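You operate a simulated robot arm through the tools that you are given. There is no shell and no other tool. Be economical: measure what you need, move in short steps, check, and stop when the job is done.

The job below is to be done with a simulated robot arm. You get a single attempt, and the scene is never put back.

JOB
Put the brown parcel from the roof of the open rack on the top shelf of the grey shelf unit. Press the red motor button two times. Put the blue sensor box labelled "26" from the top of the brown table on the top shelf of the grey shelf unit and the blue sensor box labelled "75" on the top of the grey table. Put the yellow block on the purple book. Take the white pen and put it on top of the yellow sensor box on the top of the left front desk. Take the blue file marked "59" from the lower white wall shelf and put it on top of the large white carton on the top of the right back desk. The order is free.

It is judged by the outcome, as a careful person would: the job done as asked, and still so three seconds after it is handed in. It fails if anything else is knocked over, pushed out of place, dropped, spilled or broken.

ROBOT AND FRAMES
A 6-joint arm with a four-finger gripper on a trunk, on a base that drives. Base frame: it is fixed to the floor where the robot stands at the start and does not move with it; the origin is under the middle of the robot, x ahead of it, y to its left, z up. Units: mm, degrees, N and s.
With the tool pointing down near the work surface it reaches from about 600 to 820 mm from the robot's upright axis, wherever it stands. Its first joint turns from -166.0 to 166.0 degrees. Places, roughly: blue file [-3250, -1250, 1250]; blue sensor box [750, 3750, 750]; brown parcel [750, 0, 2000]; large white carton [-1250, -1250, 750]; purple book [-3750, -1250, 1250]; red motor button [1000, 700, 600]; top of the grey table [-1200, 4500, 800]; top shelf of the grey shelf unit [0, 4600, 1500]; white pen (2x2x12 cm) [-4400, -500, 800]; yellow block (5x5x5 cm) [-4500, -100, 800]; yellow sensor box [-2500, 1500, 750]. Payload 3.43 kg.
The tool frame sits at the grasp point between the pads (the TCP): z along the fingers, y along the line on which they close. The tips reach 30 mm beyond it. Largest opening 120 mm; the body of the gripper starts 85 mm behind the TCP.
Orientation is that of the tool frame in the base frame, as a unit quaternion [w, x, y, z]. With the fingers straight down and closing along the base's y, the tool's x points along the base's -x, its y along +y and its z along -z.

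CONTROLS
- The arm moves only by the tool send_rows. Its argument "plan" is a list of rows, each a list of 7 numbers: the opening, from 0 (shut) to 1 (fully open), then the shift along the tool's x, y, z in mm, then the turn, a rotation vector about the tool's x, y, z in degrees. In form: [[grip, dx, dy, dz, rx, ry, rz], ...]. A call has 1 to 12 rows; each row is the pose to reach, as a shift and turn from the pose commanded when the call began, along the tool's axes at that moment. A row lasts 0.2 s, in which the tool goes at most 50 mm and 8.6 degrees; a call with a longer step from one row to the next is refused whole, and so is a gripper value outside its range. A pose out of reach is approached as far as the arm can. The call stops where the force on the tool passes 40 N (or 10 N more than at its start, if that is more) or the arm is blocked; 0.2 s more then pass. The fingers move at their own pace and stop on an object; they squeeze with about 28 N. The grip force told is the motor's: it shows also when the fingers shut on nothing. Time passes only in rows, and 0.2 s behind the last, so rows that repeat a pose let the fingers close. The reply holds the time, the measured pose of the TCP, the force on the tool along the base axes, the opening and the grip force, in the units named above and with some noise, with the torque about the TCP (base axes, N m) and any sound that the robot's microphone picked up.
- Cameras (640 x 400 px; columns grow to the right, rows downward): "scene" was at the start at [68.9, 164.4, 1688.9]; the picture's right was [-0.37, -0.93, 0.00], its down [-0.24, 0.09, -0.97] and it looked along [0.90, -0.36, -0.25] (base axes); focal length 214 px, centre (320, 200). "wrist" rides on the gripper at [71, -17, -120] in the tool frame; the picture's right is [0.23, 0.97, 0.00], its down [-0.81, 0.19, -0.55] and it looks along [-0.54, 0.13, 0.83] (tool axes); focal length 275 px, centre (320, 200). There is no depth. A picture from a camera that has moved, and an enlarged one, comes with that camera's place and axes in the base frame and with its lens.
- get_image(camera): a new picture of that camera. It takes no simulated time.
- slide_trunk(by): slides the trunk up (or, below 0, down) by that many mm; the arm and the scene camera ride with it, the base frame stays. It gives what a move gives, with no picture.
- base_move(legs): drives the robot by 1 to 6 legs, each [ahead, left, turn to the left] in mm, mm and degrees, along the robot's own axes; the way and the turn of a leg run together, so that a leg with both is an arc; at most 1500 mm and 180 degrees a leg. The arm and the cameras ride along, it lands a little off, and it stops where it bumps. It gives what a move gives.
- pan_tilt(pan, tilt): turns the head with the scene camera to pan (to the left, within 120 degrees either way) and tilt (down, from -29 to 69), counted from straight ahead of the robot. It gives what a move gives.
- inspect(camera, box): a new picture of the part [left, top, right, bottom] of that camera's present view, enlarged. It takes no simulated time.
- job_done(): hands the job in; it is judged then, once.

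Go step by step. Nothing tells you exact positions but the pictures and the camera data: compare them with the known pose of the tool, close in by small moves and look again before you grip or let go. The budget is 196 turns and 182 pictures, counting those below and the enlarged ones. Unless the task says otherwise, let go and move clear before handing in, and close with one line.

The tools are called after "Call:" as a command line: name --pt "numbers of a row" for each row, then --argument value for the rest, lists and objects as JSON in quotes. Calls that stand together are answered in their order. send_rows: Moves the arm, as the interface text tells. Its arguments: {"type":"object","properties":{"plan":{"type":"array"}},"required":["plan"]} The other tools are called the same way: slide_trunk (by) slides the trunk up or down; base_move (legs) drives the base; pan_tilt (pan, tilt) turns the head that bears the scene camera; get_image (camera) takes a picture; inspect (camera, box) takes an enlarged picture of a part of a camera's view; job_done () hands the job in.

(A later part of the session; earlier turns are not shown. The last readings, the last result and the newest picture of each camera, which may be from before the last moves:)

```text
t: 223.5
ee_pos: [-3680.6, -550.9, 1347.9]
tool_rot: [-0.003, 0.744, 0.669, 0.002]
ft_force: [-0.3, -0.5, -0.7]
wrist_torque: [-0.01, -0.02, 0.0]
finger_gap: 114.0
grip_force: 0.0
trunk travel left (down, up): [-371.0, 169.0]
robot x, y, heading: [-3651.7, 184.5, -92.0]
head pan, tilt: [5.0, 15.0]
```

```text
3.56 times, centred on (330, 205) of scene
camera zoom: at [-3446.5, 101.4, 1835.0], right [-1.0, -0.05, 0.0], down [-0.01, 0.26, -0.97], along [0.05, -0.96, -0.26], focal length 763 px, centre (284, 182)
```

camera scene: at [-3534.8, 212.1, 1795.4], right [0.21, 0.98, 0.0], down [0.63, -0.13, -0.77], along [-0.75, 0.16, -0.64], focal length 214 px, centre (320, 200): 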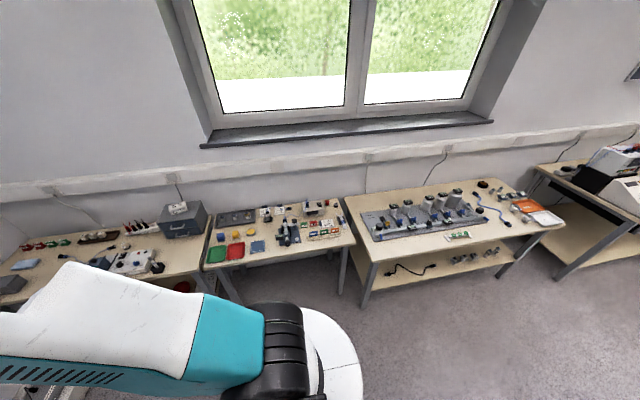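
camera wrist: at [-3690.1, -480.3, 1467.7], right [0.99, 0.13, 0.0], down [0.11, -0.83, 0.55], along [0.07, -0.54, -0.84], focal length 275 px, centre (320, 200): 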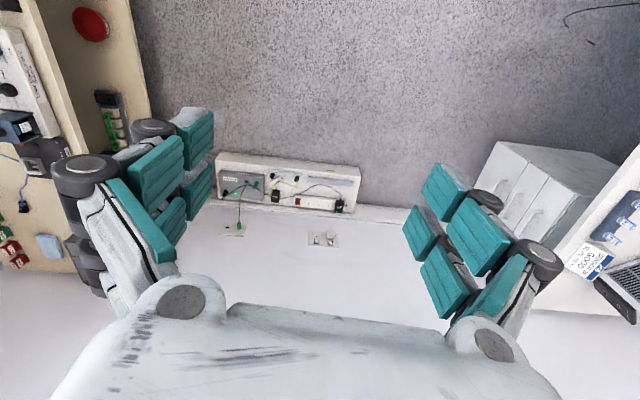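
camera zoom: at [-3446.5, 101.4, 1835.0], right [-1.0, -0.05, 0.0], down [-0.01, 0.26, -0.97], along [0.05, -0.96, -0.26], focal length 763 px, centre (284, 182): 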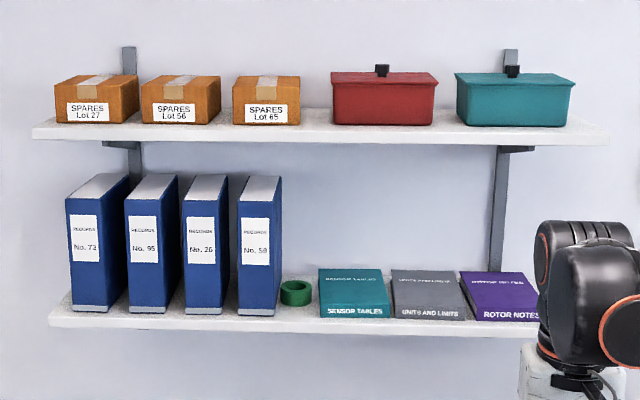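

The yellow block is near (-4464, -106), the pen stands in a black holder near (-4331, -491), and the purple book "ROTOR NOTES" is on the lower wall shelf. First the block: turn to face the bench.

Call:
base_move --legs '[[0, 0, -88], [60, 290, 0]]'

Call:
slide_trunk --by -250

Call:
pan_tilt --pan 0 --tilt 35

Call:
get_image --camera "scene"

Call:
get_image --camera "wrist"

```text
t: 229.2
ee_pos: [-4443.9, -124.5, 1347.0]
tool_rot: [-0.003, 1.0, -0.026, 0.005]
ft_force: [0.4, -0.5, -0.1]
wrist_torque: [0.04, 0.01, 0.01]
finger_gap: 113.9
grip_force: 0.1
trunk travel left (down, up): [-371.0, 169.0]
robot x, y, heading: [-3710.5, -112.0, -178.8]
head pan, tilt: [5.0, 15.0]
```

```text
t: 231.8
ee_pos: [-4443.7, -121.9, 1097.6]
tool_rot: [-0.002, 1.0, -0.027, 0.005]
ft_force: [-0.3, 1.1, 0.4]
wrist_torque: [-0.01, -0.01, 0.02]
finger_gap: 114.0
grip_force: 0.0
trunk travel left (down, up): [-121.0, 419.0]
robot x, y, heading: [-3709.3, -113.7, -179.1]
head pan, tilt: [5.0, 15.0]
```

```text
t: 232.6
ee_pos: [-4443.4, -122.5, 1097.4]
tool_rot: [-0.002, 1.0, -0.026, 0.004]
ft_force: [0.7, -0.3, 0.3]
wrist_torque: [-0.01, 0.01, 0.01]
finger_gap: 113.9
grip_force: 0.1
trunk travel left (down, up): [-121.0, 419.0]
robot x, y, heading: [-3709.1, -113.1, -178.7]
head pan, tilt: [0.0, 35.0]
```

```text
76 pictures are left
camera scene: at [-3771.6, -314.0, 1553.0], right [-0.02, 1.0, 0.0], down [0.57, 0.01, -0.82], along [-0.82, -0.02, -0.57], focal length 214 px, centre (320, 200)
```

scene: 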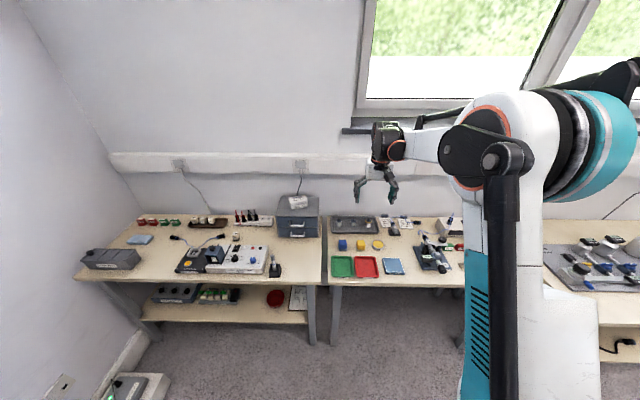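

```text
75 pictures are left
camera wrist: at [-4372.0, -110.9, 1217.7], right [0.18, -0.98, 0.0], down [-0.82, -0.15, 0.55], along [-0.54, -0.1, -0.84], focal length 275 px, centre (320, 200)
```

wrist: 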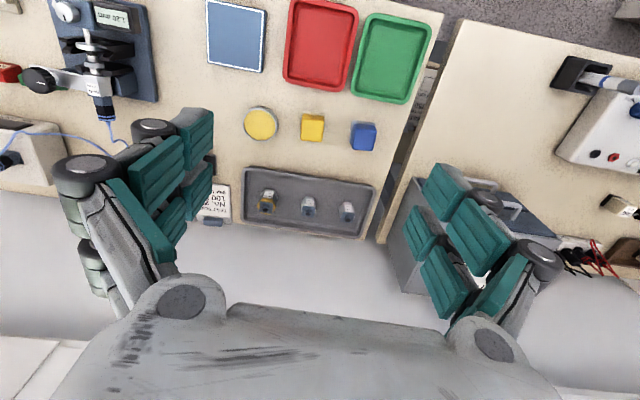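

Call:
inspect --camera "wrist" --box '[230, 80, 400, 200]'

Call:
inspect --camera "scene" --box '[170, 200, 430, 300]'

```text
3.33 times, centred on (315, 140) of wrist
camera zoom: at [-4372.0, -110.9, 1217.7], right [0.18, -0.98, 0.0], down [-0.82, -0.15, 0.55], along [-0.54, -0.1, -0.84], focal length 918 px, centre (337, 400)
```

zoom: 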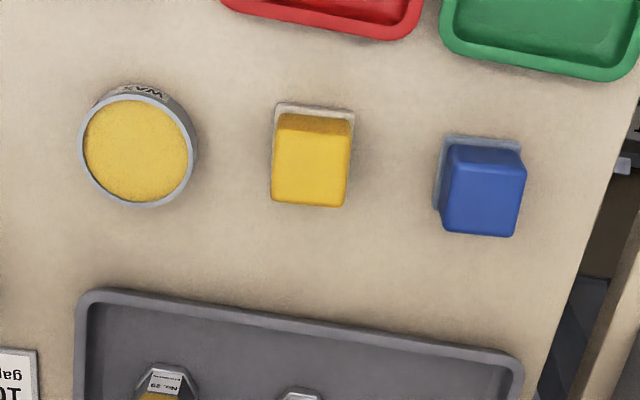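

```text
2.46 times, centred on (300, 250) of scene
camera zoom: at [-3771.6, -314.0, 1553.0], right [-0.02, 1.0, 0.0], down [0.57, 0.01, -0.82], along [-0.82, -0.02, -0.57], focal length 528 px, centre (369, 77)
```

zoom: 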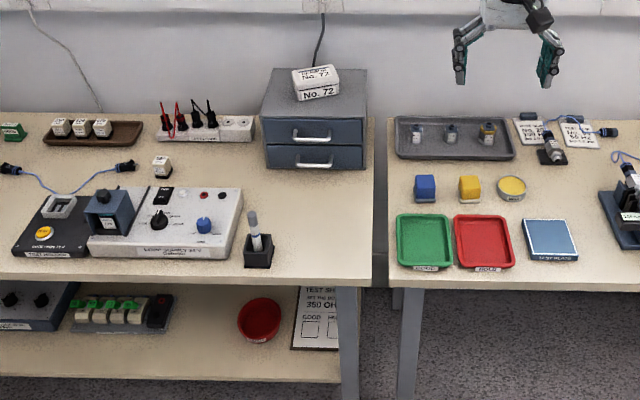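

Call:
inspect --camera "scene" --box '[330, 225, 400, 285]'

Call:
inspect --camera "scene" --box '[240, 240, 310, 290]'

```text
6.67 times, centred on (365, 255) of scene
camera zoom: at [-3771.6, -314.0, 1553.0], right [-0.02, 1.0, 0.0], down [0.57, 0.01, -0.82], along [-0.82, -0.02, -0.57], focal length 1430 px, centre (20, -167)
```

zoom: 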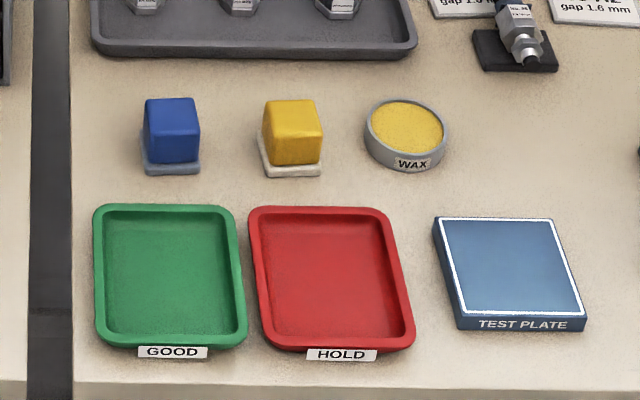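

```text
8.00 times, centred on (275, 265) of scene
camera zoom: at [-3771.6, -314.0, 1553.0], right [-0.02, 1.0, 0.0], down [0.57, 0.01, -0.82], along [-0.82, -0.02, -0.57], focal length 1716 px, centre (680, -320)
```

zoom: 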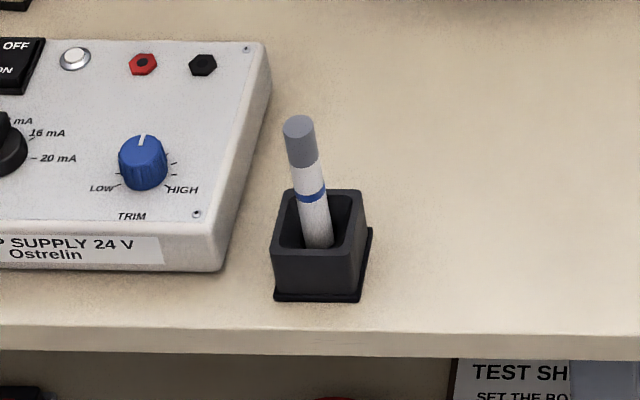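

The block stands on a small base, about 50 mm tall in total, top z ≈ 772 at (-4527, -127). I'll pitch the tool 45° forward so I can later slip it under the upper shelf, and go to a pre-grasp.

Call:
send_rows --pt "0.55 -1 0 44 -0.4 -7.5 -0.95" --pt "0.55 -2 0.5 89 -0.8 -15 -1.9" --pt "0.55 -3 1 133 -1.2 -22.5 -2.85" --pt "0.55 -4 1 178 -1.6 -30 -3.8" --pt "0.55 -5 1.5 222 -2 -37.5 -4.75" --pt "0.55 -5 1.7 267 -2.4 -45 -5.7" --pt "0.55 -5 1.7 267 -2.4 -45 -5.7"

Call:
get_image --camera "wrist"

Call:
inspect --camera "scene" --box '[310, 190, 430, 290]'

```text
t: 234.2
ee_pos: [-4446.6, -125.4, 829.6]
tool_rot: [0.008, 0.925, 0.025, -0.379]
ft_force: [0.2, -0.5, -0.4]
wrist_torque: [-0.01, 0.0, 0.0]
finger_gap: 66.3
grip_force: 0.0
trunk travel left (down, up): [-121.0, 419.0]
robot x, y, heading: [-3705.8, -111.7, -179.0]
head pan, tilt: [0.0, 35.0]
```

```text
70 pictures are left
camera wrist: at [-4312.1, -102.8, 864.4], right [0.21, -0.96, -0.16], down [-0.18, -0.2, 0.96], along [-0.96, -0.18, -0.22], focal length 275 px, centre (320, 200)
```

wrist: 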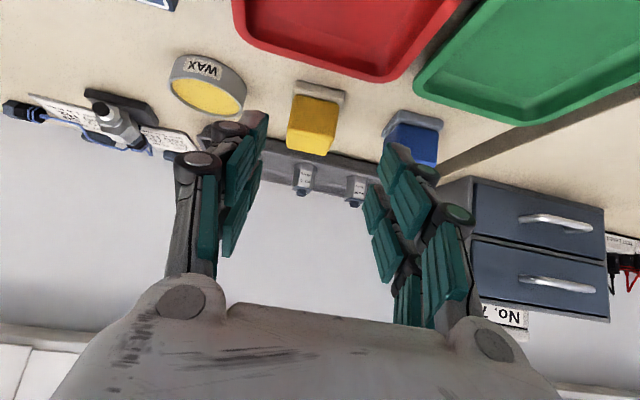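

```text
4.00 times, centred on (370, 240) of scene
camera zoom: at [-3772.1, -313.9, 1553.0], right [-0.02, 1.0, 0.0], down [0.57, 0.01, -0.82], along [-0.82, -0.02, -0.57], focal length 858 px, centre (120, 40)
```

zoom: 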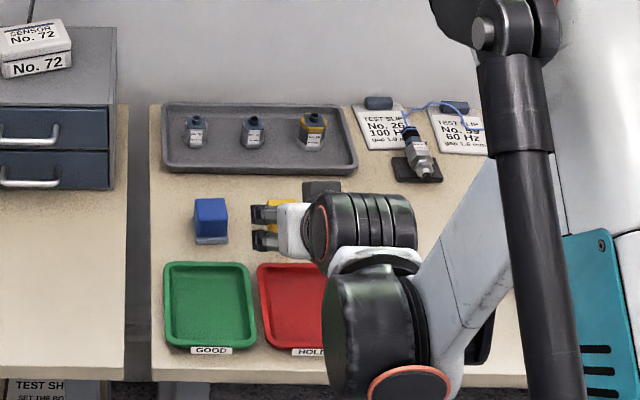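

Call:
inspect --camera "wrist" --box '[260, 60, 380, 170]'

```text
3.64 times, centred on (320, 115) of wrist
camera zoom: at [-4312.1, -102.8, 864.4], right [0.21, -0.96, -0.16], down [-0.18, -0.2, 0.96], along [-0.96, -0.18, -0.22], focal length 1001 px, centre (320, 509)
```

zoom: 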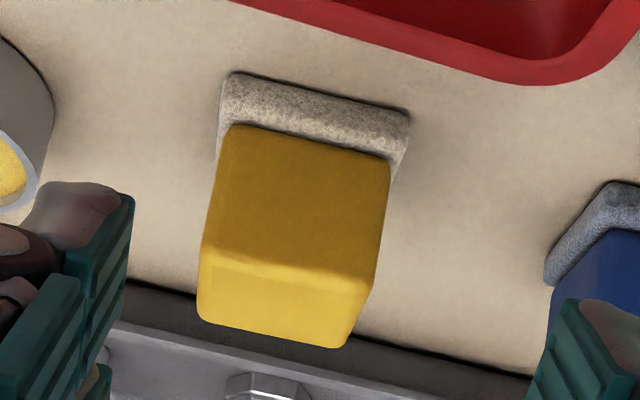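

Call:
send_rows --pt "0.55 -1 -2.2 30 0 0 0" --pt "0.55 -1.9 -2.2 60 0 0 0" --pt "0.55 -1.9 -2.2 90 0 0 0" --pt "0.55 -1.9 -2.2 90 0 0 0"

Call:
get_image --camera "wrist"

```text
t: 235.2
ee_pos: [-4511.8, -125.0, 766.7]
tool_rot: [0.009, 0.925, 0.025, -0.379]
ft_force: [0.1, -0.3, -0.4]
wrist_torque: [-0.01, 0.03, 0.0]
finger_gap: 66.2
grip_force: 0.1
trunk travel left (down, up): [-121.0, 419.0]
robot x, y, heading: [-3708.2, -110.1, -179.0]
head pan, tilt: [0.0, 35.0]
```

```text
67 pictures are left
camera wrist: at [-4376.6, -103.1, 801.3], right [0.21, -0.96, -0.16], down [-0.18, -0.2, 0.96], along [-0.96, -0.18, -0.22], focal length 275 px, centre (320, 200)
```

wrist: 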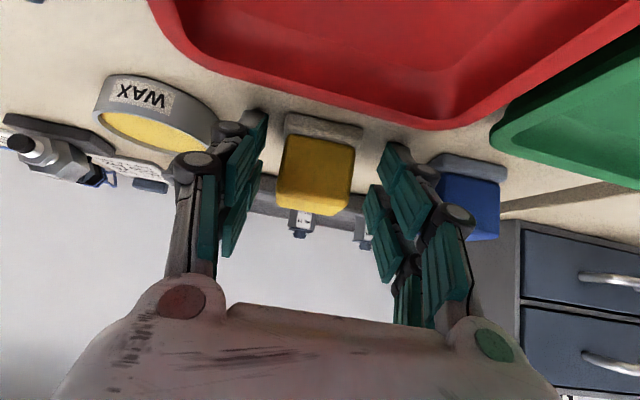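

Call:
send_rows --pt "0.1 0 0 0 0 0 0" --pt "0.1 0 0 0 0 0 0" --pt "0.1 0 0 0 0 0 0" --pt "0.1 -14 0 -14 0 0 0" --pt "0.1 -40 0 -40 0 0 0" --pt "0.1 -70 0 -70 0 0 0" --pt "0.1 -100 0 -100 0 0 0"

Call:
get_image --camera "wrist"

```text
t: 236.8
ee_pos: [-4511.7, -124.1, 910.3]
tool_rot: [0.008, 0.925, 0.023, -0.378]
ft_force: [-0.4, -0.3, -0.8]
wrist_torque: [-0.02, -0.01, -0.03]
finger_gap: 41.2
grip_force: 28.4
trunk travel left (down, up): [-121.0, 419.0]
robot x, y, heading: [-3707.5, -110.0, -178.6]
head pan, tilt: [0.0, 35.0]
```

```text
66 pictures are left
camera wrist: at [-4377.7, -101.8, 945.2], right [0.21, -0.96, -0.16], down [-0.18, -0.2, 0.96], along [-0.96, -0.18, -0.22], focal length 275 px, centre (320, 200)
```

wrist: 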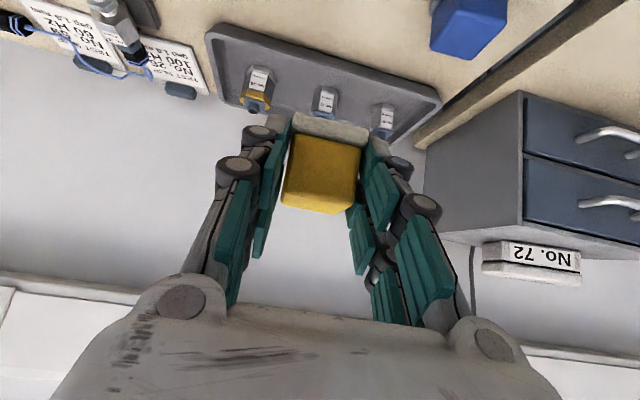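

The block is held with its base. I'll raise the trunk and turn toward the wall shelf, stopping short of it.

Call:
slide_trunk --by 400

Call:
base_move --legs '[[0, 0, 88.8], [240, -135, 0]]'

Call:
pan_tilt --pan -10 --tilt 35

Call:
get_image --camera "scene"

Call:
get_image --camera "wrist"

```text
t: 240.7
ee_pos: [-4511.7, -123.4, 1309.8]
tool_rot: [0.009, 0.925, 0.025, -0.378]
ft_force: [-0.5, 0.7, -0.6]
wrist_torque: [-0.02, -0.03, 0.01]
finger_gap: 40.8
grip_force: 28.1
trunk travel left (down, up): [-521.0, 19.0]
robot x, y, heading: [-3707.9, -112.8, -179.0]
head pan, tilt: [0.0, 35.0]
```

```text
t: 246.3
ee_pos: [-3878.9, -1151.3, 1308.5]
tool_rot: [0.267, 0.654, 0.655, -0.268]
ft_force: [-0.3, -0.4, -1.1]
wrist_torque: [0.03, -0.03, 0.02]
finger_gap: 40.9
grip_force: 28.5
trunk travel left (down, up): [-521.0, 19.0]
robot x, y, heading: [-3853.9, -347.0, -91.8]
head pan, tilt: [0.0, 35.0]
```

```text
t: 247.0
ee_pos: [-3878.2, -1150.2, 1309.6]
tool_rot: [0.267, 0.654, 0.655, -0.269]
ft_force: [0.2, 0.2, -0.6]
wrist_torque: [0.04, 0.02, -0.01]
finger_gap: 41.0
grip_force: 27.4
trunk travel left (down, up): [-521.0, 19.0]
robot x, y, heading: [-3850.1, -350.3, -91.9]
head pan, tilt: [-10.0, 35.0]
```

```text
65 pictures are left
camera scene: at [-3666.5, -421.4, 1953.0], right [-0.98, 0.2, 0.0], down [0.12, 0.56, -0.82], along [-0.17, -0.8, -0.57], focal length 214 px, centre (320, 200)
```

scene: 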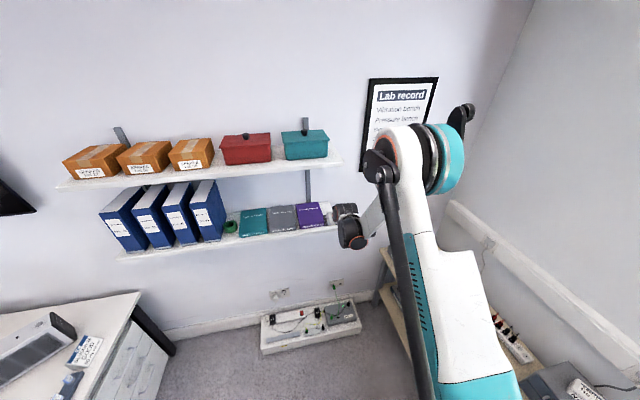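

```text
64 pictures are left
camera wrist: at [-3895.2, -1016.2, 1344.8], right [0.97, 0.17, -0.16], down [0.19, -0.19, 0.96], along [0.13, -0.97, -0.22], focal length 275 px, centre (320, 200)
```

wrist: 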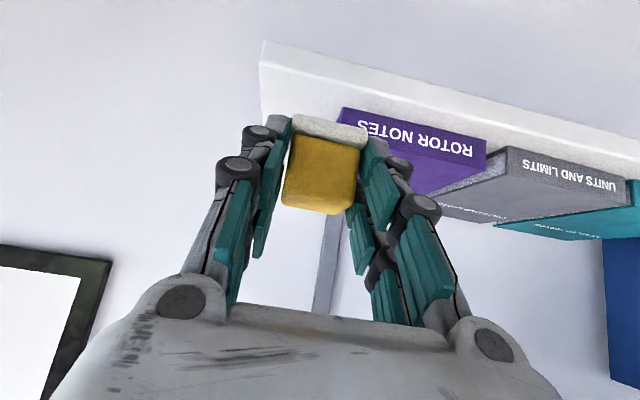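

Call:
inspect --camera "scene" --box '[210, 150, 370, 260]'

Call:
inspect --camera "wrist" --box '[240, 30, 640, 260]'

```text
3.64 times, centred on (290, 205) of scene
camera zoom: at [-3666.5, -421.4, 1953.0], right [-0.98, 0.2, 0.0], down [0.12, 0.56, -0.82], along [-0.17, -0.8, -0.57], focal length 780 px, centre (429, 182)
```

zoom: 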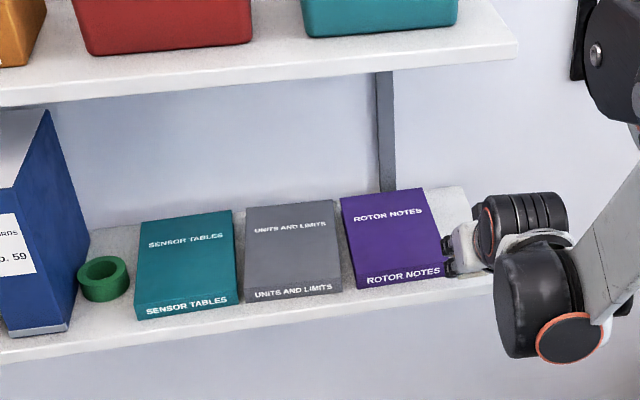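

```text
1.60 times, centred on (440, 145) of wrist
camera zoom: at [-3895.2, -1016.2, 1344.8], right [0.97, 0.17, -0.16], down [0.19, -0.19, 0.96], along [0.13, -0.97, -0.22], focal length 440 px, centre (128, 288)
```

zoom: 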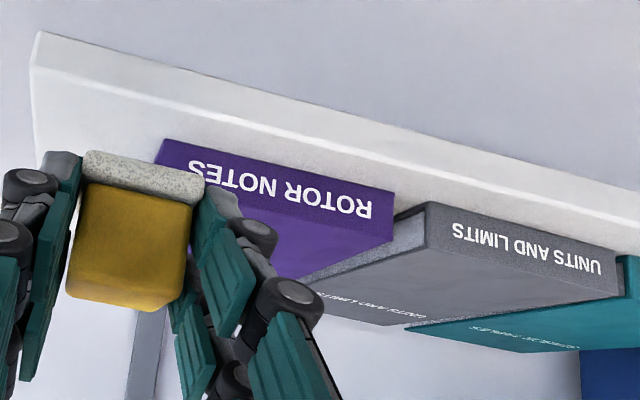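

The book is centred near (-3796, -1307) with its top at z ≈ 1244; upper shelf underside at z ≈ 1549. File 59 is the rightmost one. I'll bring the block over the book.

Call:
base_move --legs '[[0, 82, 0], [123, 4, 0]]'

Call:
get_image --camera "wrist"

Call:
inspect --camera "scene" --box '[210, 140, 400, 270]'

```text
t: 248.9
ee_pos: [-3794.3, -1281.9, 1308.5]
tool_rot: [0.267, 0.653, 0.656, -0.268]
ft_force: [0.6, -0.2, -1.6]
wrist_torque: [0.02, 0.01, 0.0]
finger_gap: 41.0
grip_force: 27.7
trunk travel left (down, up): [-521.0, 19.0]
robot x, y, heading: [-3771.6, -470.2, -91.6]
head pan, tilt: [-10.0, 35.0]
```

```text
61 pictures are left
camera wrist: at [-3811.5, -1146.2, 1343.3], right [0.97, 0.17, -0.16], down [0.2, -0.19, 0.96], along [0.13, -0.97, -0.22], focal length 275 px, centre (320, 200)
```

wrist: 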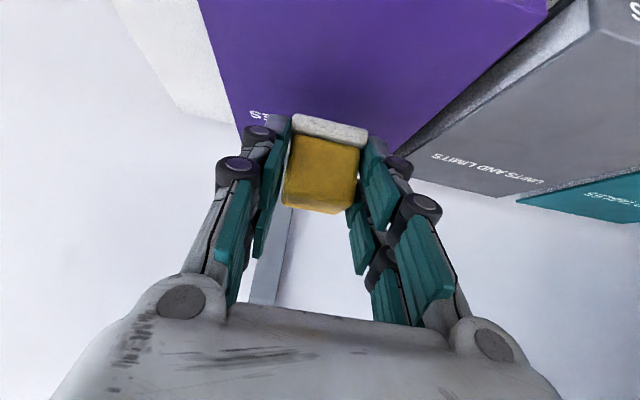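

```text
3.08 times, centred on (305, 205) of scene
camera zoom: at [-3584.6, -551.8, 1952.8], right [-0.98, 0.2, 0.0], down [0.12, 0.56, -0.82], along [-0.17, -0.8, -0.58], focal length 660 px, centre (366, 185)
```

zoom: 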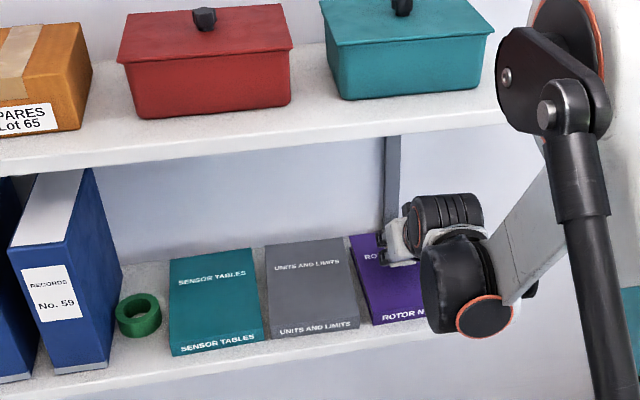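

Call:
send_rows --pt "0.1 7 0 7 0 0 0" --pt "0.1 11 0 11 0 0 0" --pt "0.1 13 0 13 0 0 0" --pt "0.1 14.5 0 14.5 0 0 0"

Call:
send_rows --pt "0.1 1 0 1 0 0 0" --pt "0.1 2 0 2 0 0 0" --pt "0.1 3 0 3 0 0 0"

Call:
get_image --camera "wrist"

```text
t: 249.9
ee_pos: [-3794.4, -1278.5, 1289.8]
tool_rot: [0.267, 0.653, 0.656, -0.268]
ft_force: [-0.2, 0.1, -0.9]
wrist_torque: [-0.01, 0.0, 0.03]
finger_gap: 40.7
grip_force: 27.8
trunk travel left (down, up): [-521.0, 19.0]
robot x, y, heading: [-3771.3, -475.3, -91.4]
head pan, tilt: [-10.0, 35.0]
```

```text
t: 250.8
ee_pos: [-3793.0, -1279.5, 1285.5]
tool_rot: [0.268, 0.652, 0.656, -0.269]
ft_force: [0.0, -1.5, 3.1]
wrist_torque: [-0.11, -0.08, -0.01]
finger_gap: 40.7
grip_force: 28.2
trunk travel left (down, up): [-521.0, 19.0]
robot x, y, heading: [-3766.6, -471.8, -91.7]
head pan, tilt: [-10.0, 35.0]
```

```text
59 pictures are left
camera wrist: at [-3811.0, -1145.0, 1320.7], right [0.97, 0.17, -0.16], down [0.19, -0.19, 0.96], along [0.13, -0.97, -0.22], focal length 275 px, centre (320, 200)
```

wrist: 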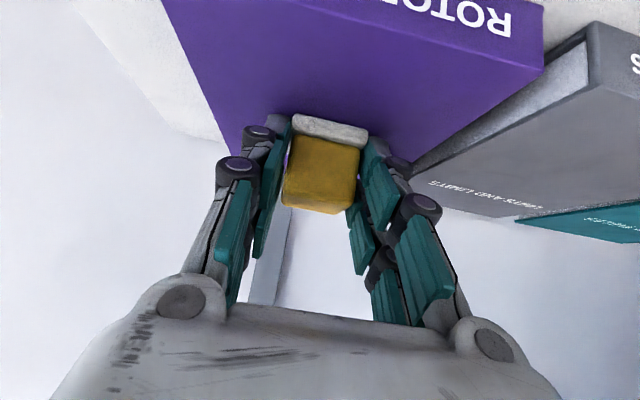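

Call:
send_rows --pt "0.1 0.7 0 0.7 0 0 0" --pt "0.5 0.5 0 0.5 0 0 0" --pt "0.5 0.5 0 0.5 0 0 0" --pt "0.5 0 0 -20 0 0 0" --pt "0.5 0 0 -60 0 0 0" --pt "0.5 0 0 -100 0 0 0" --pt "0.5 0 0 -140 0 0 0"

Call:
get_image --camera "wrist"

```text
t: 252.3
ee_pos: [-3793.3, -1178.4, 1386.9]
tool_rot: [0.268, 0.653, 0.656, -0.268]
ft_force: [0.0, 0.8, -0.1]
wrist_torque: [-0.04, -0.01, 0.02]
finger_gap: 60.1
grip_force: 0.0
trunk travel left (down, up): [-521.0, 19.0]
robot x, y, heading: [-3772.1, -477.7, -92.0]
head pan, tilt: [-10.0, 35.0]
```

```text
58 pictures are left
camera wrist: at [-3811.3, -1044.5, 1421.1], right [0.97, 0.17, -0.16], down [0.2, -0.19, 0.96], along [0.13, -0.97, -0.22], focal length 275 px, centre (320, 200)
```

wrist: 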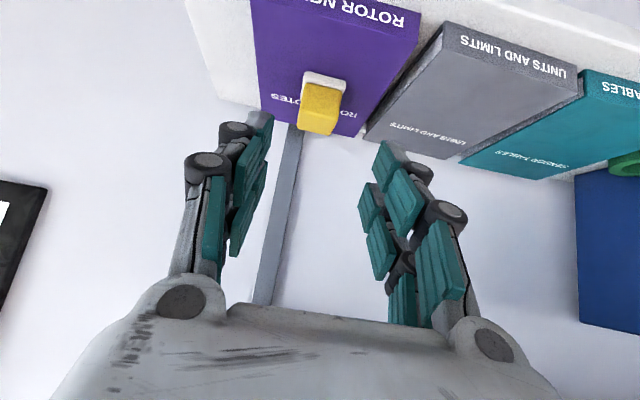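

The block sits on the book. Now file 59: I'll back off, strafe to in front of it and look closely.

Call:
base_move --legs '[[-200, 0, 0], [0, 440, 1.7]]'

Call:
pan_tilt --pan -10 --tilt 30

Call:
get_image --camera "scene"

Call:
get_image --camera "wrist"

```text
t: 256.3
ee_pos: [-3309.2, -977.6, 1385.5]
tool_rot: [0.273, 0.638, 0.67, -0.262]
ft_force: [0.1, -0.2, 0.6]
wrist_torque: [-0.03, 0.08, -0.04]
finger_gap: 60.1
grip_force: 0.0
trunk travel left (down, up): [-521.0, 19.0]
robot x, y, heading: [-3312.6, -271.4, -89.3]
head pan, tilt: [-10.0, 35.0]
```

```text
t: 256.9
ee_pos: [-3309.5, -979.3, 1384.2]
tool_rot: [0.274, 0.638, 0.67, -0.262]
ft_force: [-1.6, -0.6, -0.7]
wrist_torque: [-0.03, -0.04, 0.0]
finger_gap: 60.2
grip_force: 0.0
trunk travel left (down, up): [-521.0, 19.0]
robot x, y, heading: [-3313.4, -269.8, -89.1]
head pan, tilt: [-10.0, 30.0]
```

```text
57 pictures are left
camera scene: at [-3128.5, -339.3, 1960.8], right [-0.99, 0.16, 0.0], down [0.08, 0.49, -0.87], along [-0.14, -0.85, -0.5], focal length 214 px, centre (320, 200)
```

scene: 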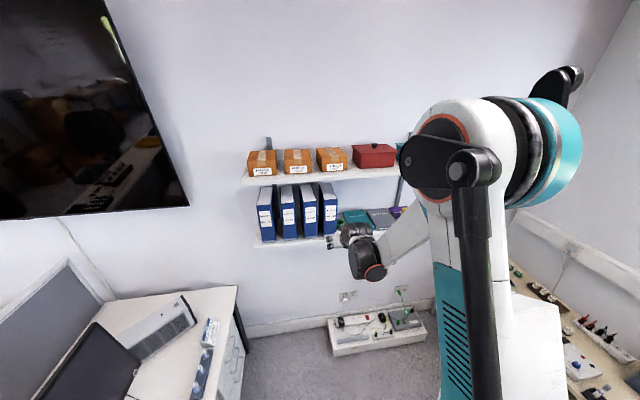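

```text
56 pictures are left
camera wrist: at [-3333.3, -845.0, 1419.8], right [0.96, 0.21, -0.16], down [0.2, -0.18, 0.96], along [0.17, -0.96, -0.22], focal length 275 px, centre (320, 200)
```

wrist: 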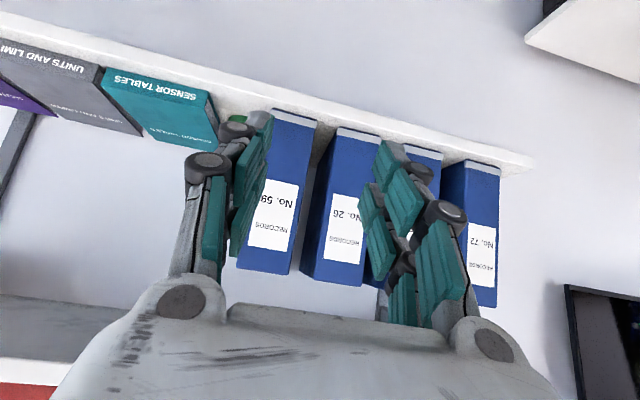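

Call:
inspect --camera "scene" --box '[240, 160, 360, 260]'

Call:
inspect --camera "wrist" --box '[200, 80, 420, 300]'

```text
4.00 times, centred on (300, 210) of scene
camera zoom: at [-3128.5, -339.3, 1960.8], right [-0.99, 0.16, 0.0], down [0.08, 0.49, -0.87], along [-0.14, -0.85, -0.5], focal length 858 px, centre (400, 160)
```

zoom: 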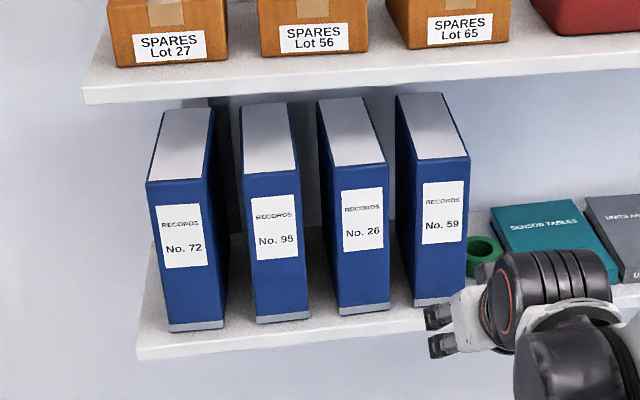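

```text
1.82 times, centred on (310, 190) of wrist
camera zoom: at [-3333.3, -845.0, 1419.8], right [0.96, 0.21, -0.16], down [0.2, -0.18, 0.96], along [0.17, -0.96, -0.22], focal length 500 px, centre (338, 218)
```

zoom: 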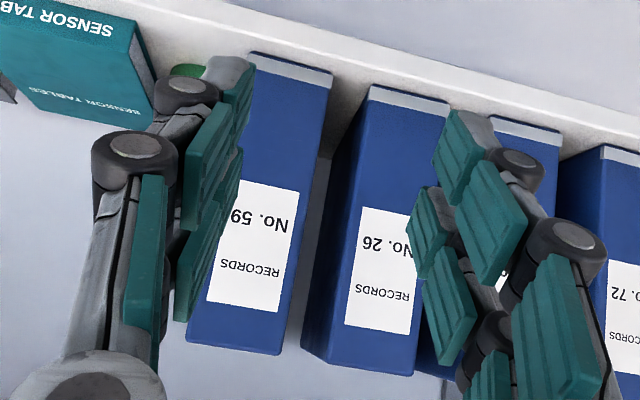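

File 59: x -3288..-3354, spine at y ≈ -1218, z 1220–1443, with a 33 mm gap to file 26. I'll square up and pitch the tool fully horizontal at mid height.

Call:
base_move --legs '[[0, 25, -2.6]]'

Call:
send_rows --pt "0.63 -14.3 0 26 0 -7.5 0" --pt "0.63 -28.7 0 52 0 -15 0" --pt "0.63 -43 0 78 0 -22.5 0" --pt "0.63 -57.3 0 104 0 -30 0" --pt "0.63 -71.7 0 130 0 -37.5 0" --pt "0.63 -86 0 155.6 0 -45 0" --pt "0.63 -86 0 155.6 0 -45 0"

Call:
get_image --camera "wrist"

Call:
get_image --camera "scene"

```text
t: 257.8
ee_pos: [-3315.5, -978.8, 1386.0]
tool_rot: [0.267, 0.653, 0.656, -0.269]
ft_force: [0.8, 0.6, -0.7]
wrist_torque: [0.02, 0.07, -0.09]
finger_gap: 60.0
grip_force: 0.1
trunk travel left (down, up): [-521.0, 19.0]
robot x, y, heading: [-3291.2, -269.6, -91.9]
head pan, tilt: [-10.0, 30.0]
```

```text
t: 259.4
ee_pos: [-3318.0, -1148.2, 1332.4]
tool_rot: [0.496, 0.503, 0.505, -0.495]
ft_force: [0.1, -1.0, 0.4]
wrist_torque: [0.01, -0.02, -0.02]
finger_gap: 75.5
grip_force: 0.1
out of reach, approached as far as the arm can: row 6
trunk travel left (down, up): [-521.0, 19.0]
robot x, y, heading: [-3289.7, -271.1, -91.8]
head pan, tilt: [-10.0, 30.0]
```

```text
53 pictures are left
camera wrist: at [-3334.0, -1026.8, 1262.3], right [0.97, 0.01, -0.23], down [0.19, 0.54, 0.82], along [0.13, -0.84, 0.52], focal length 275 px, centre (320, 200)
```

wrist: 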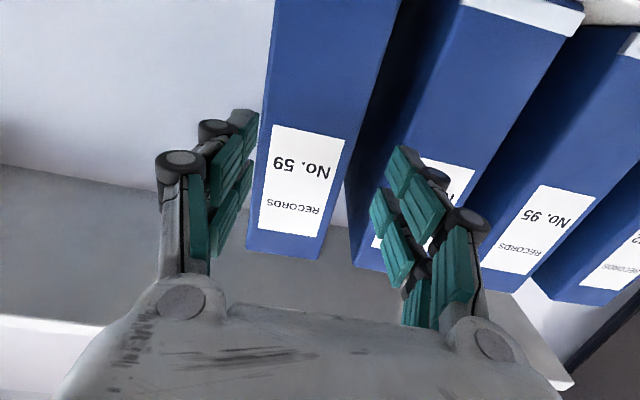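

```text
52 pictures are left
camera scene: at [-3106.7, -347.9, 1960.8], right [-0.98, 0.2, 0.0], down [0.1, 0.49, -0.87], along [-0.18, -0.85, -0.5], focal length 214 px, centre (320, 200)
```

scene: 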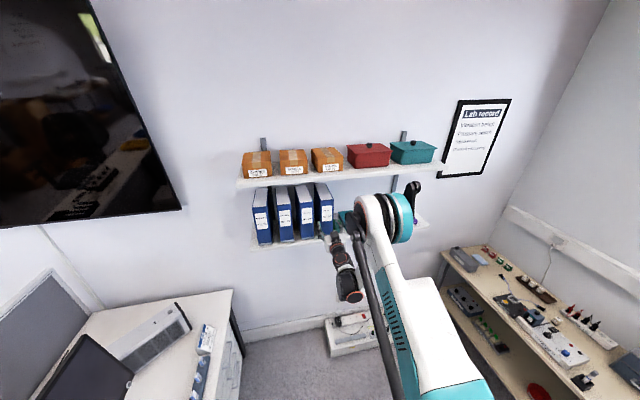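

The elbow is folded ahead of the wrist, so rather than driving closer I'll extend the arm into position. First a 6 mm lateral fix and a partial advance.

Call:
send_rows --pt "0.63 0 -3 10 0 0 0" --pt "0.63 0 -6 25 0 0 0" --pt "0.63 0 -6 45 0 0 0" --pt "0.63 0 -6 45 0 0 0"

Call:
get_image --camera "wrist"

Call:
get_image --camera "scene"

```text
t: 260.4
ee_pos: [-3323.1, -1195.7, 1334.1]
tool_rot: [0.498, 0.501, 0.503, -0.498]
ft_force: [-1.0, -1.0, -0.4]
wrist_torque: [0.0, 0.0, 0.01]
finger_gap: 75.6
grip_force: 0.1
trunk travel left (down, up): [-521.0, 19.0]
robot x, y, heading: [-3292.5, -271.9, -91.9]
head pan, tilt: [-10.0, 30.0]
```

```text
51 pictures are left
camera wrist: at [-3339.8, -1074.6, 1263.0], right [0.97, 0.0, -0.23], down [0.19, 0.55, 0.81], along [0.13, -0.84, 0.53], focal length 275 px, centre (320, 200)
```

wrist: 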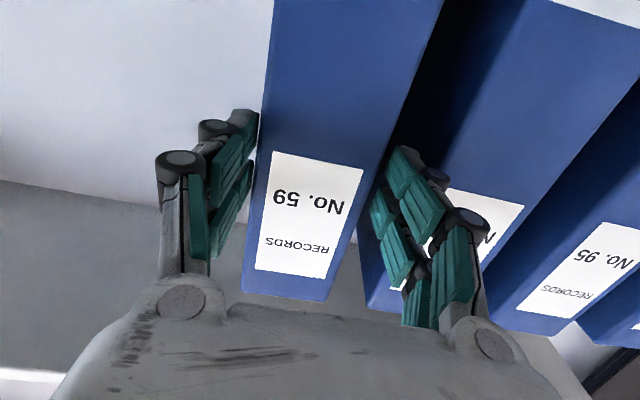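

```text
50 pictures are left
camera scene: at [-3106.6, -347.2, 1960.8], right [-0.98, 0.2, 0.0], down [0.1, 0.49, -0.87], along [-0.18, -0.85, -0.5], focal length 214 px, centre (320, 200)
```

scene: 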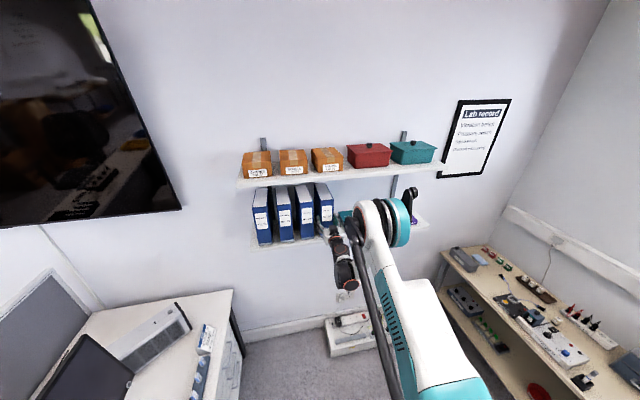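

Call:
inspect --camera "wrist" --box '[340, 100, 500, 260]'

```text
2.50 times, centred on (420, 180) of wrist
camera zoom: at [-3339.8, -1074.6, 1263.0], right [0.97, 0.0, -0.23], down [0.19, 0.55, 0.81], along [0.13, -0.84, 0.53], focal length 688 px, centre (70, 250)
```

zoom: 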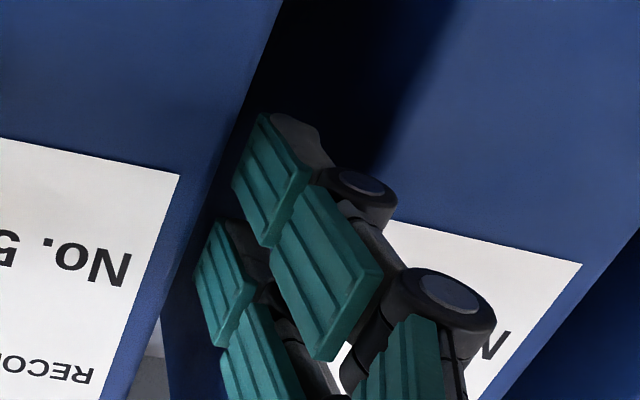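

The fit is tight against file 26. I'll narrow the opening slightly, shift 2.5 mm right and go in about 75 mm.

Call:
send_rows --pt "0.6 0 -2.5 0 0 0 0" --pt "0.6 0 -2.5 20 0 0 0" --pt "0.6 0 -2.5 40 0 0 0" --pt "0.6 0 -2.5 60 0 0 0" --pt "0.6 0 -2.5 77 0 0 0" --pt "0.6 0 -2.5 77 0 0 0"

Call:
get_image --camera "wrist"

Call:
inspect --camera "scene" --box '[230, 150, 430, 310]'

```text
t: 261.8
ee_pos: [-3324.9, -1271.2, 1333.4]
tool_rot: [0.498, 0.501, 0.503, -0.498]
ft_force: [-0.1, 0.7, -0.1]
wrist_torque: [-0.01, -0.01, 0.02]
finger_gap: 72.4
grip_force: 0.1
trunk travel left (down, up): [-521.0, 19.0]
robot x, y, heading: [-3292.3, -269.5, -91.8]
head pan, tilt: [-10.0, 30.0]
```

```text
48 pictures are left
camera wrist: at [-3343.5, -1151.0, 1263.1], right [0.97, 0.0, -0.23], down [0.19, 0.55, 0.82], along [0.13, -0.84, 0.53], focal length 275 px, centre (320, 200)
```

wrist: 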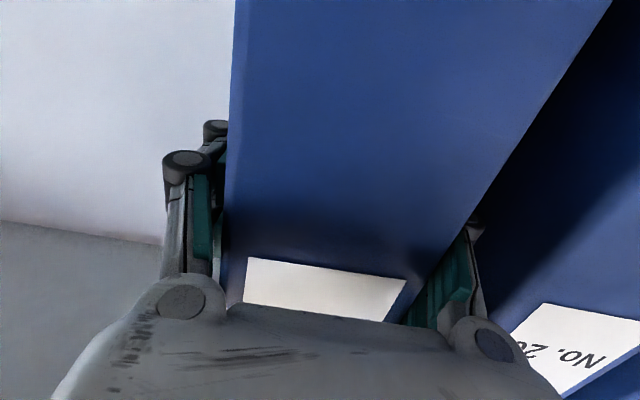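

```text
2.50 times, centred on (330, 230) of scene
camera zoom: at [-3106.6, -348.0, 1960.8], right [-0.98, 0.2, 0.0], down [0.1, 0.49, -0.87], along [-0.18, -0.85, -0.5], focal length 536 px, centre (295, 125)
```

zoom: 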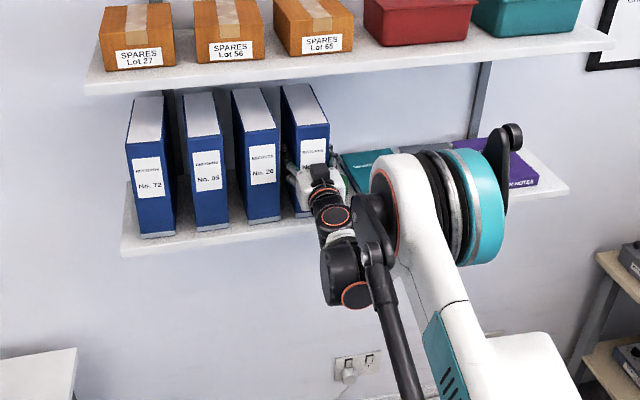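

The fingers are around the file with no contact. Gripping now, then a small lift.

Call:
send_rows --pt "0.2 0 0 0 0 0 0" --pt "0.2 0 0 0 0 0 0" --pt "0.2 0 0 0 0 0 0" --pt "0.2 -8 0 0 0 0 0" --pt "0.2 -16 0 0 0 0 0" --pt "0.2 -22 0 0 0 0 0" --pt "0.2 -22 0 0 0 0 0"

Call:
inspect --camera "scene" --box '[230, 150, 430, 310]'

```text
t: 263.4
ee_pos: [-3325.0, -1272.6, 1355.3]
tool_rot: [0.497, 0.502, 0.503, -0.498]
ft_force: [0.2, -0.4, -5.1]
wrist_torque: [0.18, 0.02, -0.01]
finger_gap: 67.8
grip_force: 28.3
trunk travel left (down, up): [-521.0, 19.0]
robot x, y, heading: [-3285.5, -269.7, -91.8]
head pan, tilt: [-10.0, 30.0]
```

```text
2.50 times, centred on (330, 230) of scene
camera zoom: at [-3106.6, -349.2, 1960.7], right [-0.98, 0.2, 0.0], down [0.1, 0.49, -0.87], along [-0.18, -0.85, -0.5], focal length 536 px, centre (295, 125)
```

zoom: 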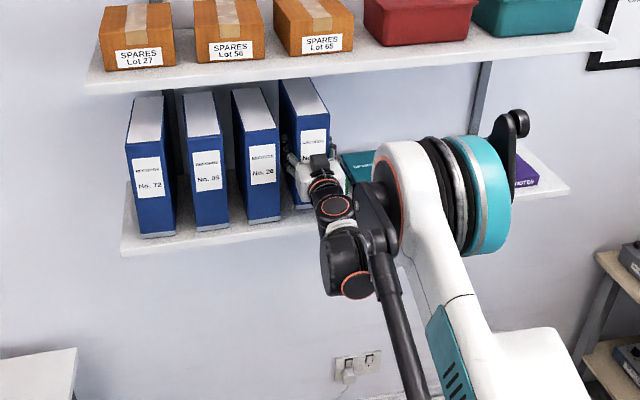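

Call:
base_move --legs '[[-300, -11, 0]]'

Call:
pan_tilt --pan 0 --tilt 30

Call:
get_image --camera "scene"

```text
t: 265.4
ee_pos: [-3332.6, -975.8, 1356.8]
tool_rot: [0.496, 0.503, 0.501, -0.5]
ft_force: [0.7, 0.8, -5.4]
wrist_torque: [0.21, 0.04, -0.03]
finger_gap: 68.1
grip_force: 27.8
trunk travel left (down, up): [-521.0, 19.0]
robot x, y, heading: [-3292.0, 22.3, -92.5]
head pan, tilt: [-10.0, 30.0]
```

```text
t: 266.1
ee_pos: [-3331.5, -977.2, 1354.3]
tool_rot: [0.496, 0.503, 0.502, -0.499]
ft_force: [0.2, -0.2, -5.7]
wrist_torque: [0.19, -0.02, -0.04]
finger_gap: 67.8
grip_force: 27.9
trunk travel left (down, up): [-521.0, 19.0]
robot x, y, heading: [-3289.7, 25.9, -92.1]
head pan, tilt: [0.0, 30.0]
```

```text
45 pictures are left
camera scene: at [-3092.0, -57.7, 1960.7], right [-1.0, 0.04, 0.0], down [0.02, 0.5, -0.87], along [-0.03, -0.86, -0.5], focal length 214 px, centre (320, 200)
```

scene: 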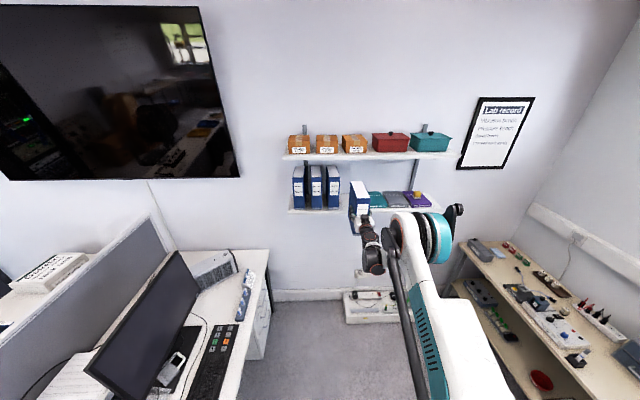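

The file is held securely (about 5 N). The white carton is on the near desk row, so I have to drive around. I'll move right away from the chair, then reverse north up the lane.

Call:
base_move --legs '[[0, -250, 2], [-1200, 0, 0], [-1150, 0, 0]]'

```text
t: 279.2
ee_pos: [-3539.8, 1402.1, 1355.8]
tool_rot: [0.503, 0.496, 0.508, -0.493]
ft_force: [-0.6, -0.4, -6.4]
wrist_torque: [0.23, 0.0, -0.05]
finger_gap: 67.9
grip_force: 28.1
trunk travel left (down, up): [-521.0, 19.0]
robot x, y, heading: [-3521.6, 2404.3, -90.8]
head pan, tilt: [0.0, 30.0]
```

Call:
base_move --legs '[[0, 0, 90.8], [1450, -40, 0], [1400, 0, 0]]'

```text
t: 297.2
ee_pos: [405.1, 2428.9, 1354.6]
tool_rot: [0.703, -0.022, 0.71, 0.02]
ft_force: [0.2, 0.7, -6.6]
wrist_torque: [0.0, 0.21, 0.0]
finger_gap: 68.0
grip_force: 28.0
trunk travel left (down, up): [-521.0, 19.0]
robot x, y, heading: [-598.4, 2408.8, 1.0]
head pan, tilt: [0.0, 30.0]
```

Call:
base_move --legs '[[0, 0, -91], [0, 480, 0], [875, 0, 0]]'

Call:
pan_tilt --pan 0 --tilt 40

Call:
get_image --camera "scene"

```text
t: 308.1
ee_pos: [-67.3, 527.5, 1354.0]
tool_rot: [0.512, 0.486, 0.518, -0.482]
ft_force: [-0.5, -0.4, -6.4]
wrist_torque: [0.16, 0.02, 0.04]
finger_gap: 68.1
grip_force: 27.6
trunk travel left (down, up): [-521.0, 19.0]
robot x, y, heading: [-95.5, 1531.2, -88.4]
head pan, tilt: [0.0, 30.0]
```

```text
t: 308.9
ee_pos: [-67.4, 529.6, 1355.8]
tool_rot: [0.513, 0.485, 0.519, -0.482]
ft_force: [-0.8, 0.6, -5.6]
wrist_torque: [0.23, 0.02, -0.01]
finger_gap: 67.8
grip_force: 27.8
trunk travel left (down, up): [-521.0, 19.0]
robot x, y, heading: [-93.9, 1529.4, -88.3]
head pan, tilt: [0.0, 40.0]
```

```text
44 pictures are left
camera scene: at [110.4, 1468.8, 1945.4], right [-1.0, -0.03, 0.0], down [-0.02, 0.64, -0.77], along [0.02, -0.77, -0.64], focal length 214 px, centre (320, 200)
```

scene: 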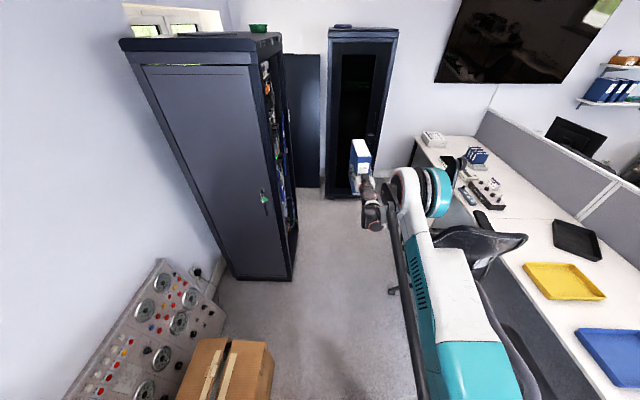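

The white carton shows on the right desk. I'll continue south, then turn toward it.

Call:
base_move --legs '[[850, -45, 0], [0, 0, -46.7]]'

Call:
pan_tilt --pan 5 --tilt 35

Call:
get_image --camera "scene"

```text
t: 315.5
ee_pos: [-836.8, -1.9, 1353.6]
tool_rot: [0.276, 0.653, 0.279, -0.648]
ft_force: [0.0, -0.3, -6.3]
wrist_torque: [0.22, -0.14, -0.01]
finger_gap: 67.7
grip_force: 28.5
trunk travel left (down, up): [-521.0, 19.0]
robot x, y, heading: [-116.7, 693.7, -135.9]
head pan, tilt: [0.0, 40.0]
```

```text
t: 316.1
ee_pos: [-835.3, -1.9, 1355.5]
tool_rot: [0.274, 0.653, 0.278, -0.649]
ft_force: [0.5, 1.0, -6.0]
wrist_torque: [0.17, -0.18, 0.01]
finger_gap: 68.0
grip_force: 28.2
trunk travel left (down, up): [-521.0, 19.0]
robot x, y, heading: [-116.5, 694.1, -135.7]
head pan, tilt: [5.0, 35.0]
```

```text
43 pictures are left
camera scene: at [-19.2, 495.9, 1952.9], right [-0.76, 0.65, 0.0], down [0.38, 0.43, -0.82], along [-0.53, -0.62, -0.57], focal length 214 px, centre (320, 200)
```

scene: 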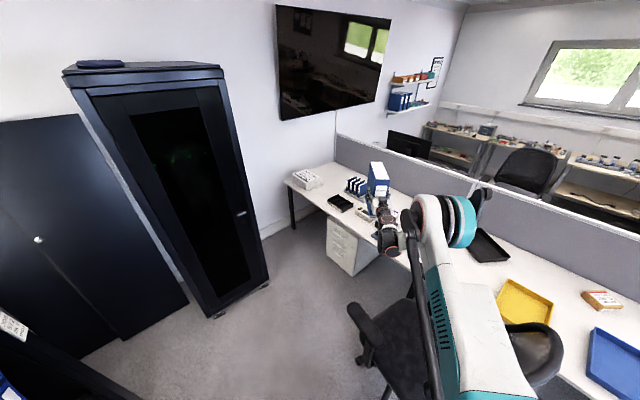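

Call:
base_move --legs '[[419, 430, 0], [540, 100, 0]]'

Call:
pan_tilt --pan 8 --tilt 40

Call:
get_image --camera "scene"

```text
t: 322.2
ee_pos: [-1116.4, -1065.8, 1354.3]
tool_rot: [0.282, 0.65, 0.286, -0.645]
ft_force: [0.0, -0.2, -6.9]
wrist_torque: [0.21, -0.14, 0.02]
finger_gap: 67.6
grip_force: 27.7
trunk travel left (down, up): [-521.0, 19.0]
robot x, y, heading: [-411.1, -351.9, -134.6]
head pan, tilt: [5.0, 35.0]
```

```text
t: 322.9
ee_pos: [-1115.0, -1064.7, 1354.8]
tool_rot: [0.283, 0.65, 0.286, -0.645]
ft_force: [-0.2, 0.0, -6.2]
wrist_torque: [0.14, -0.18, -0.01]
finger_gap: 68.0
grip_force: 28.0
trunk travel left (down, up): [-521.0, 19.0]
robot x, y, heading: [-414.3, -353.6, -134.2]
head pan, tilt: [8.0, 40.0]
```

```text
42 pictures are left
camera scene: at [-304.2, -548.8, 1945.4], right [-0.8, 0.59, 0.0], down [0.38, 0.52, -0.77], along [-0.46, -0.62, -0.64], focal length 214 px, centre (320, 200)
```

scene: 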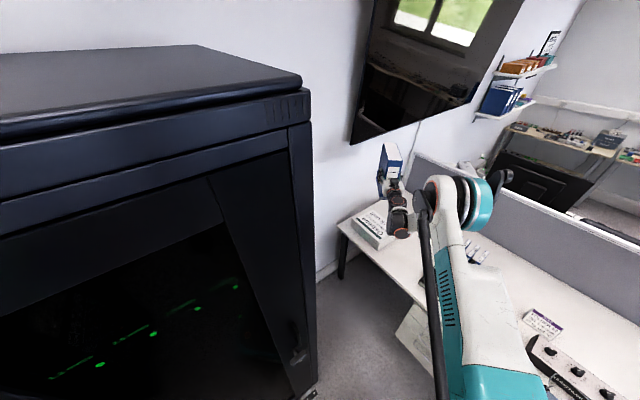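

Call:
inspect --camera "scene" --box '[320, 130, 500, 290]'

```text
2.50 times, centred on (410, 210) of scene
camera zoom: at [-304.2, -548.8, 1945.4], right [-0.8, 0.59, 0.0], down [0.38, 0.52, -0.77], along [-0.46, -0.62, -0.64], focal length 536 px, centre (95, 175)
```

zoom: 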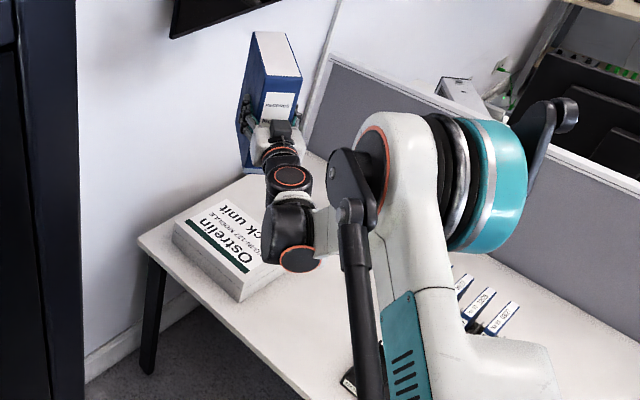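

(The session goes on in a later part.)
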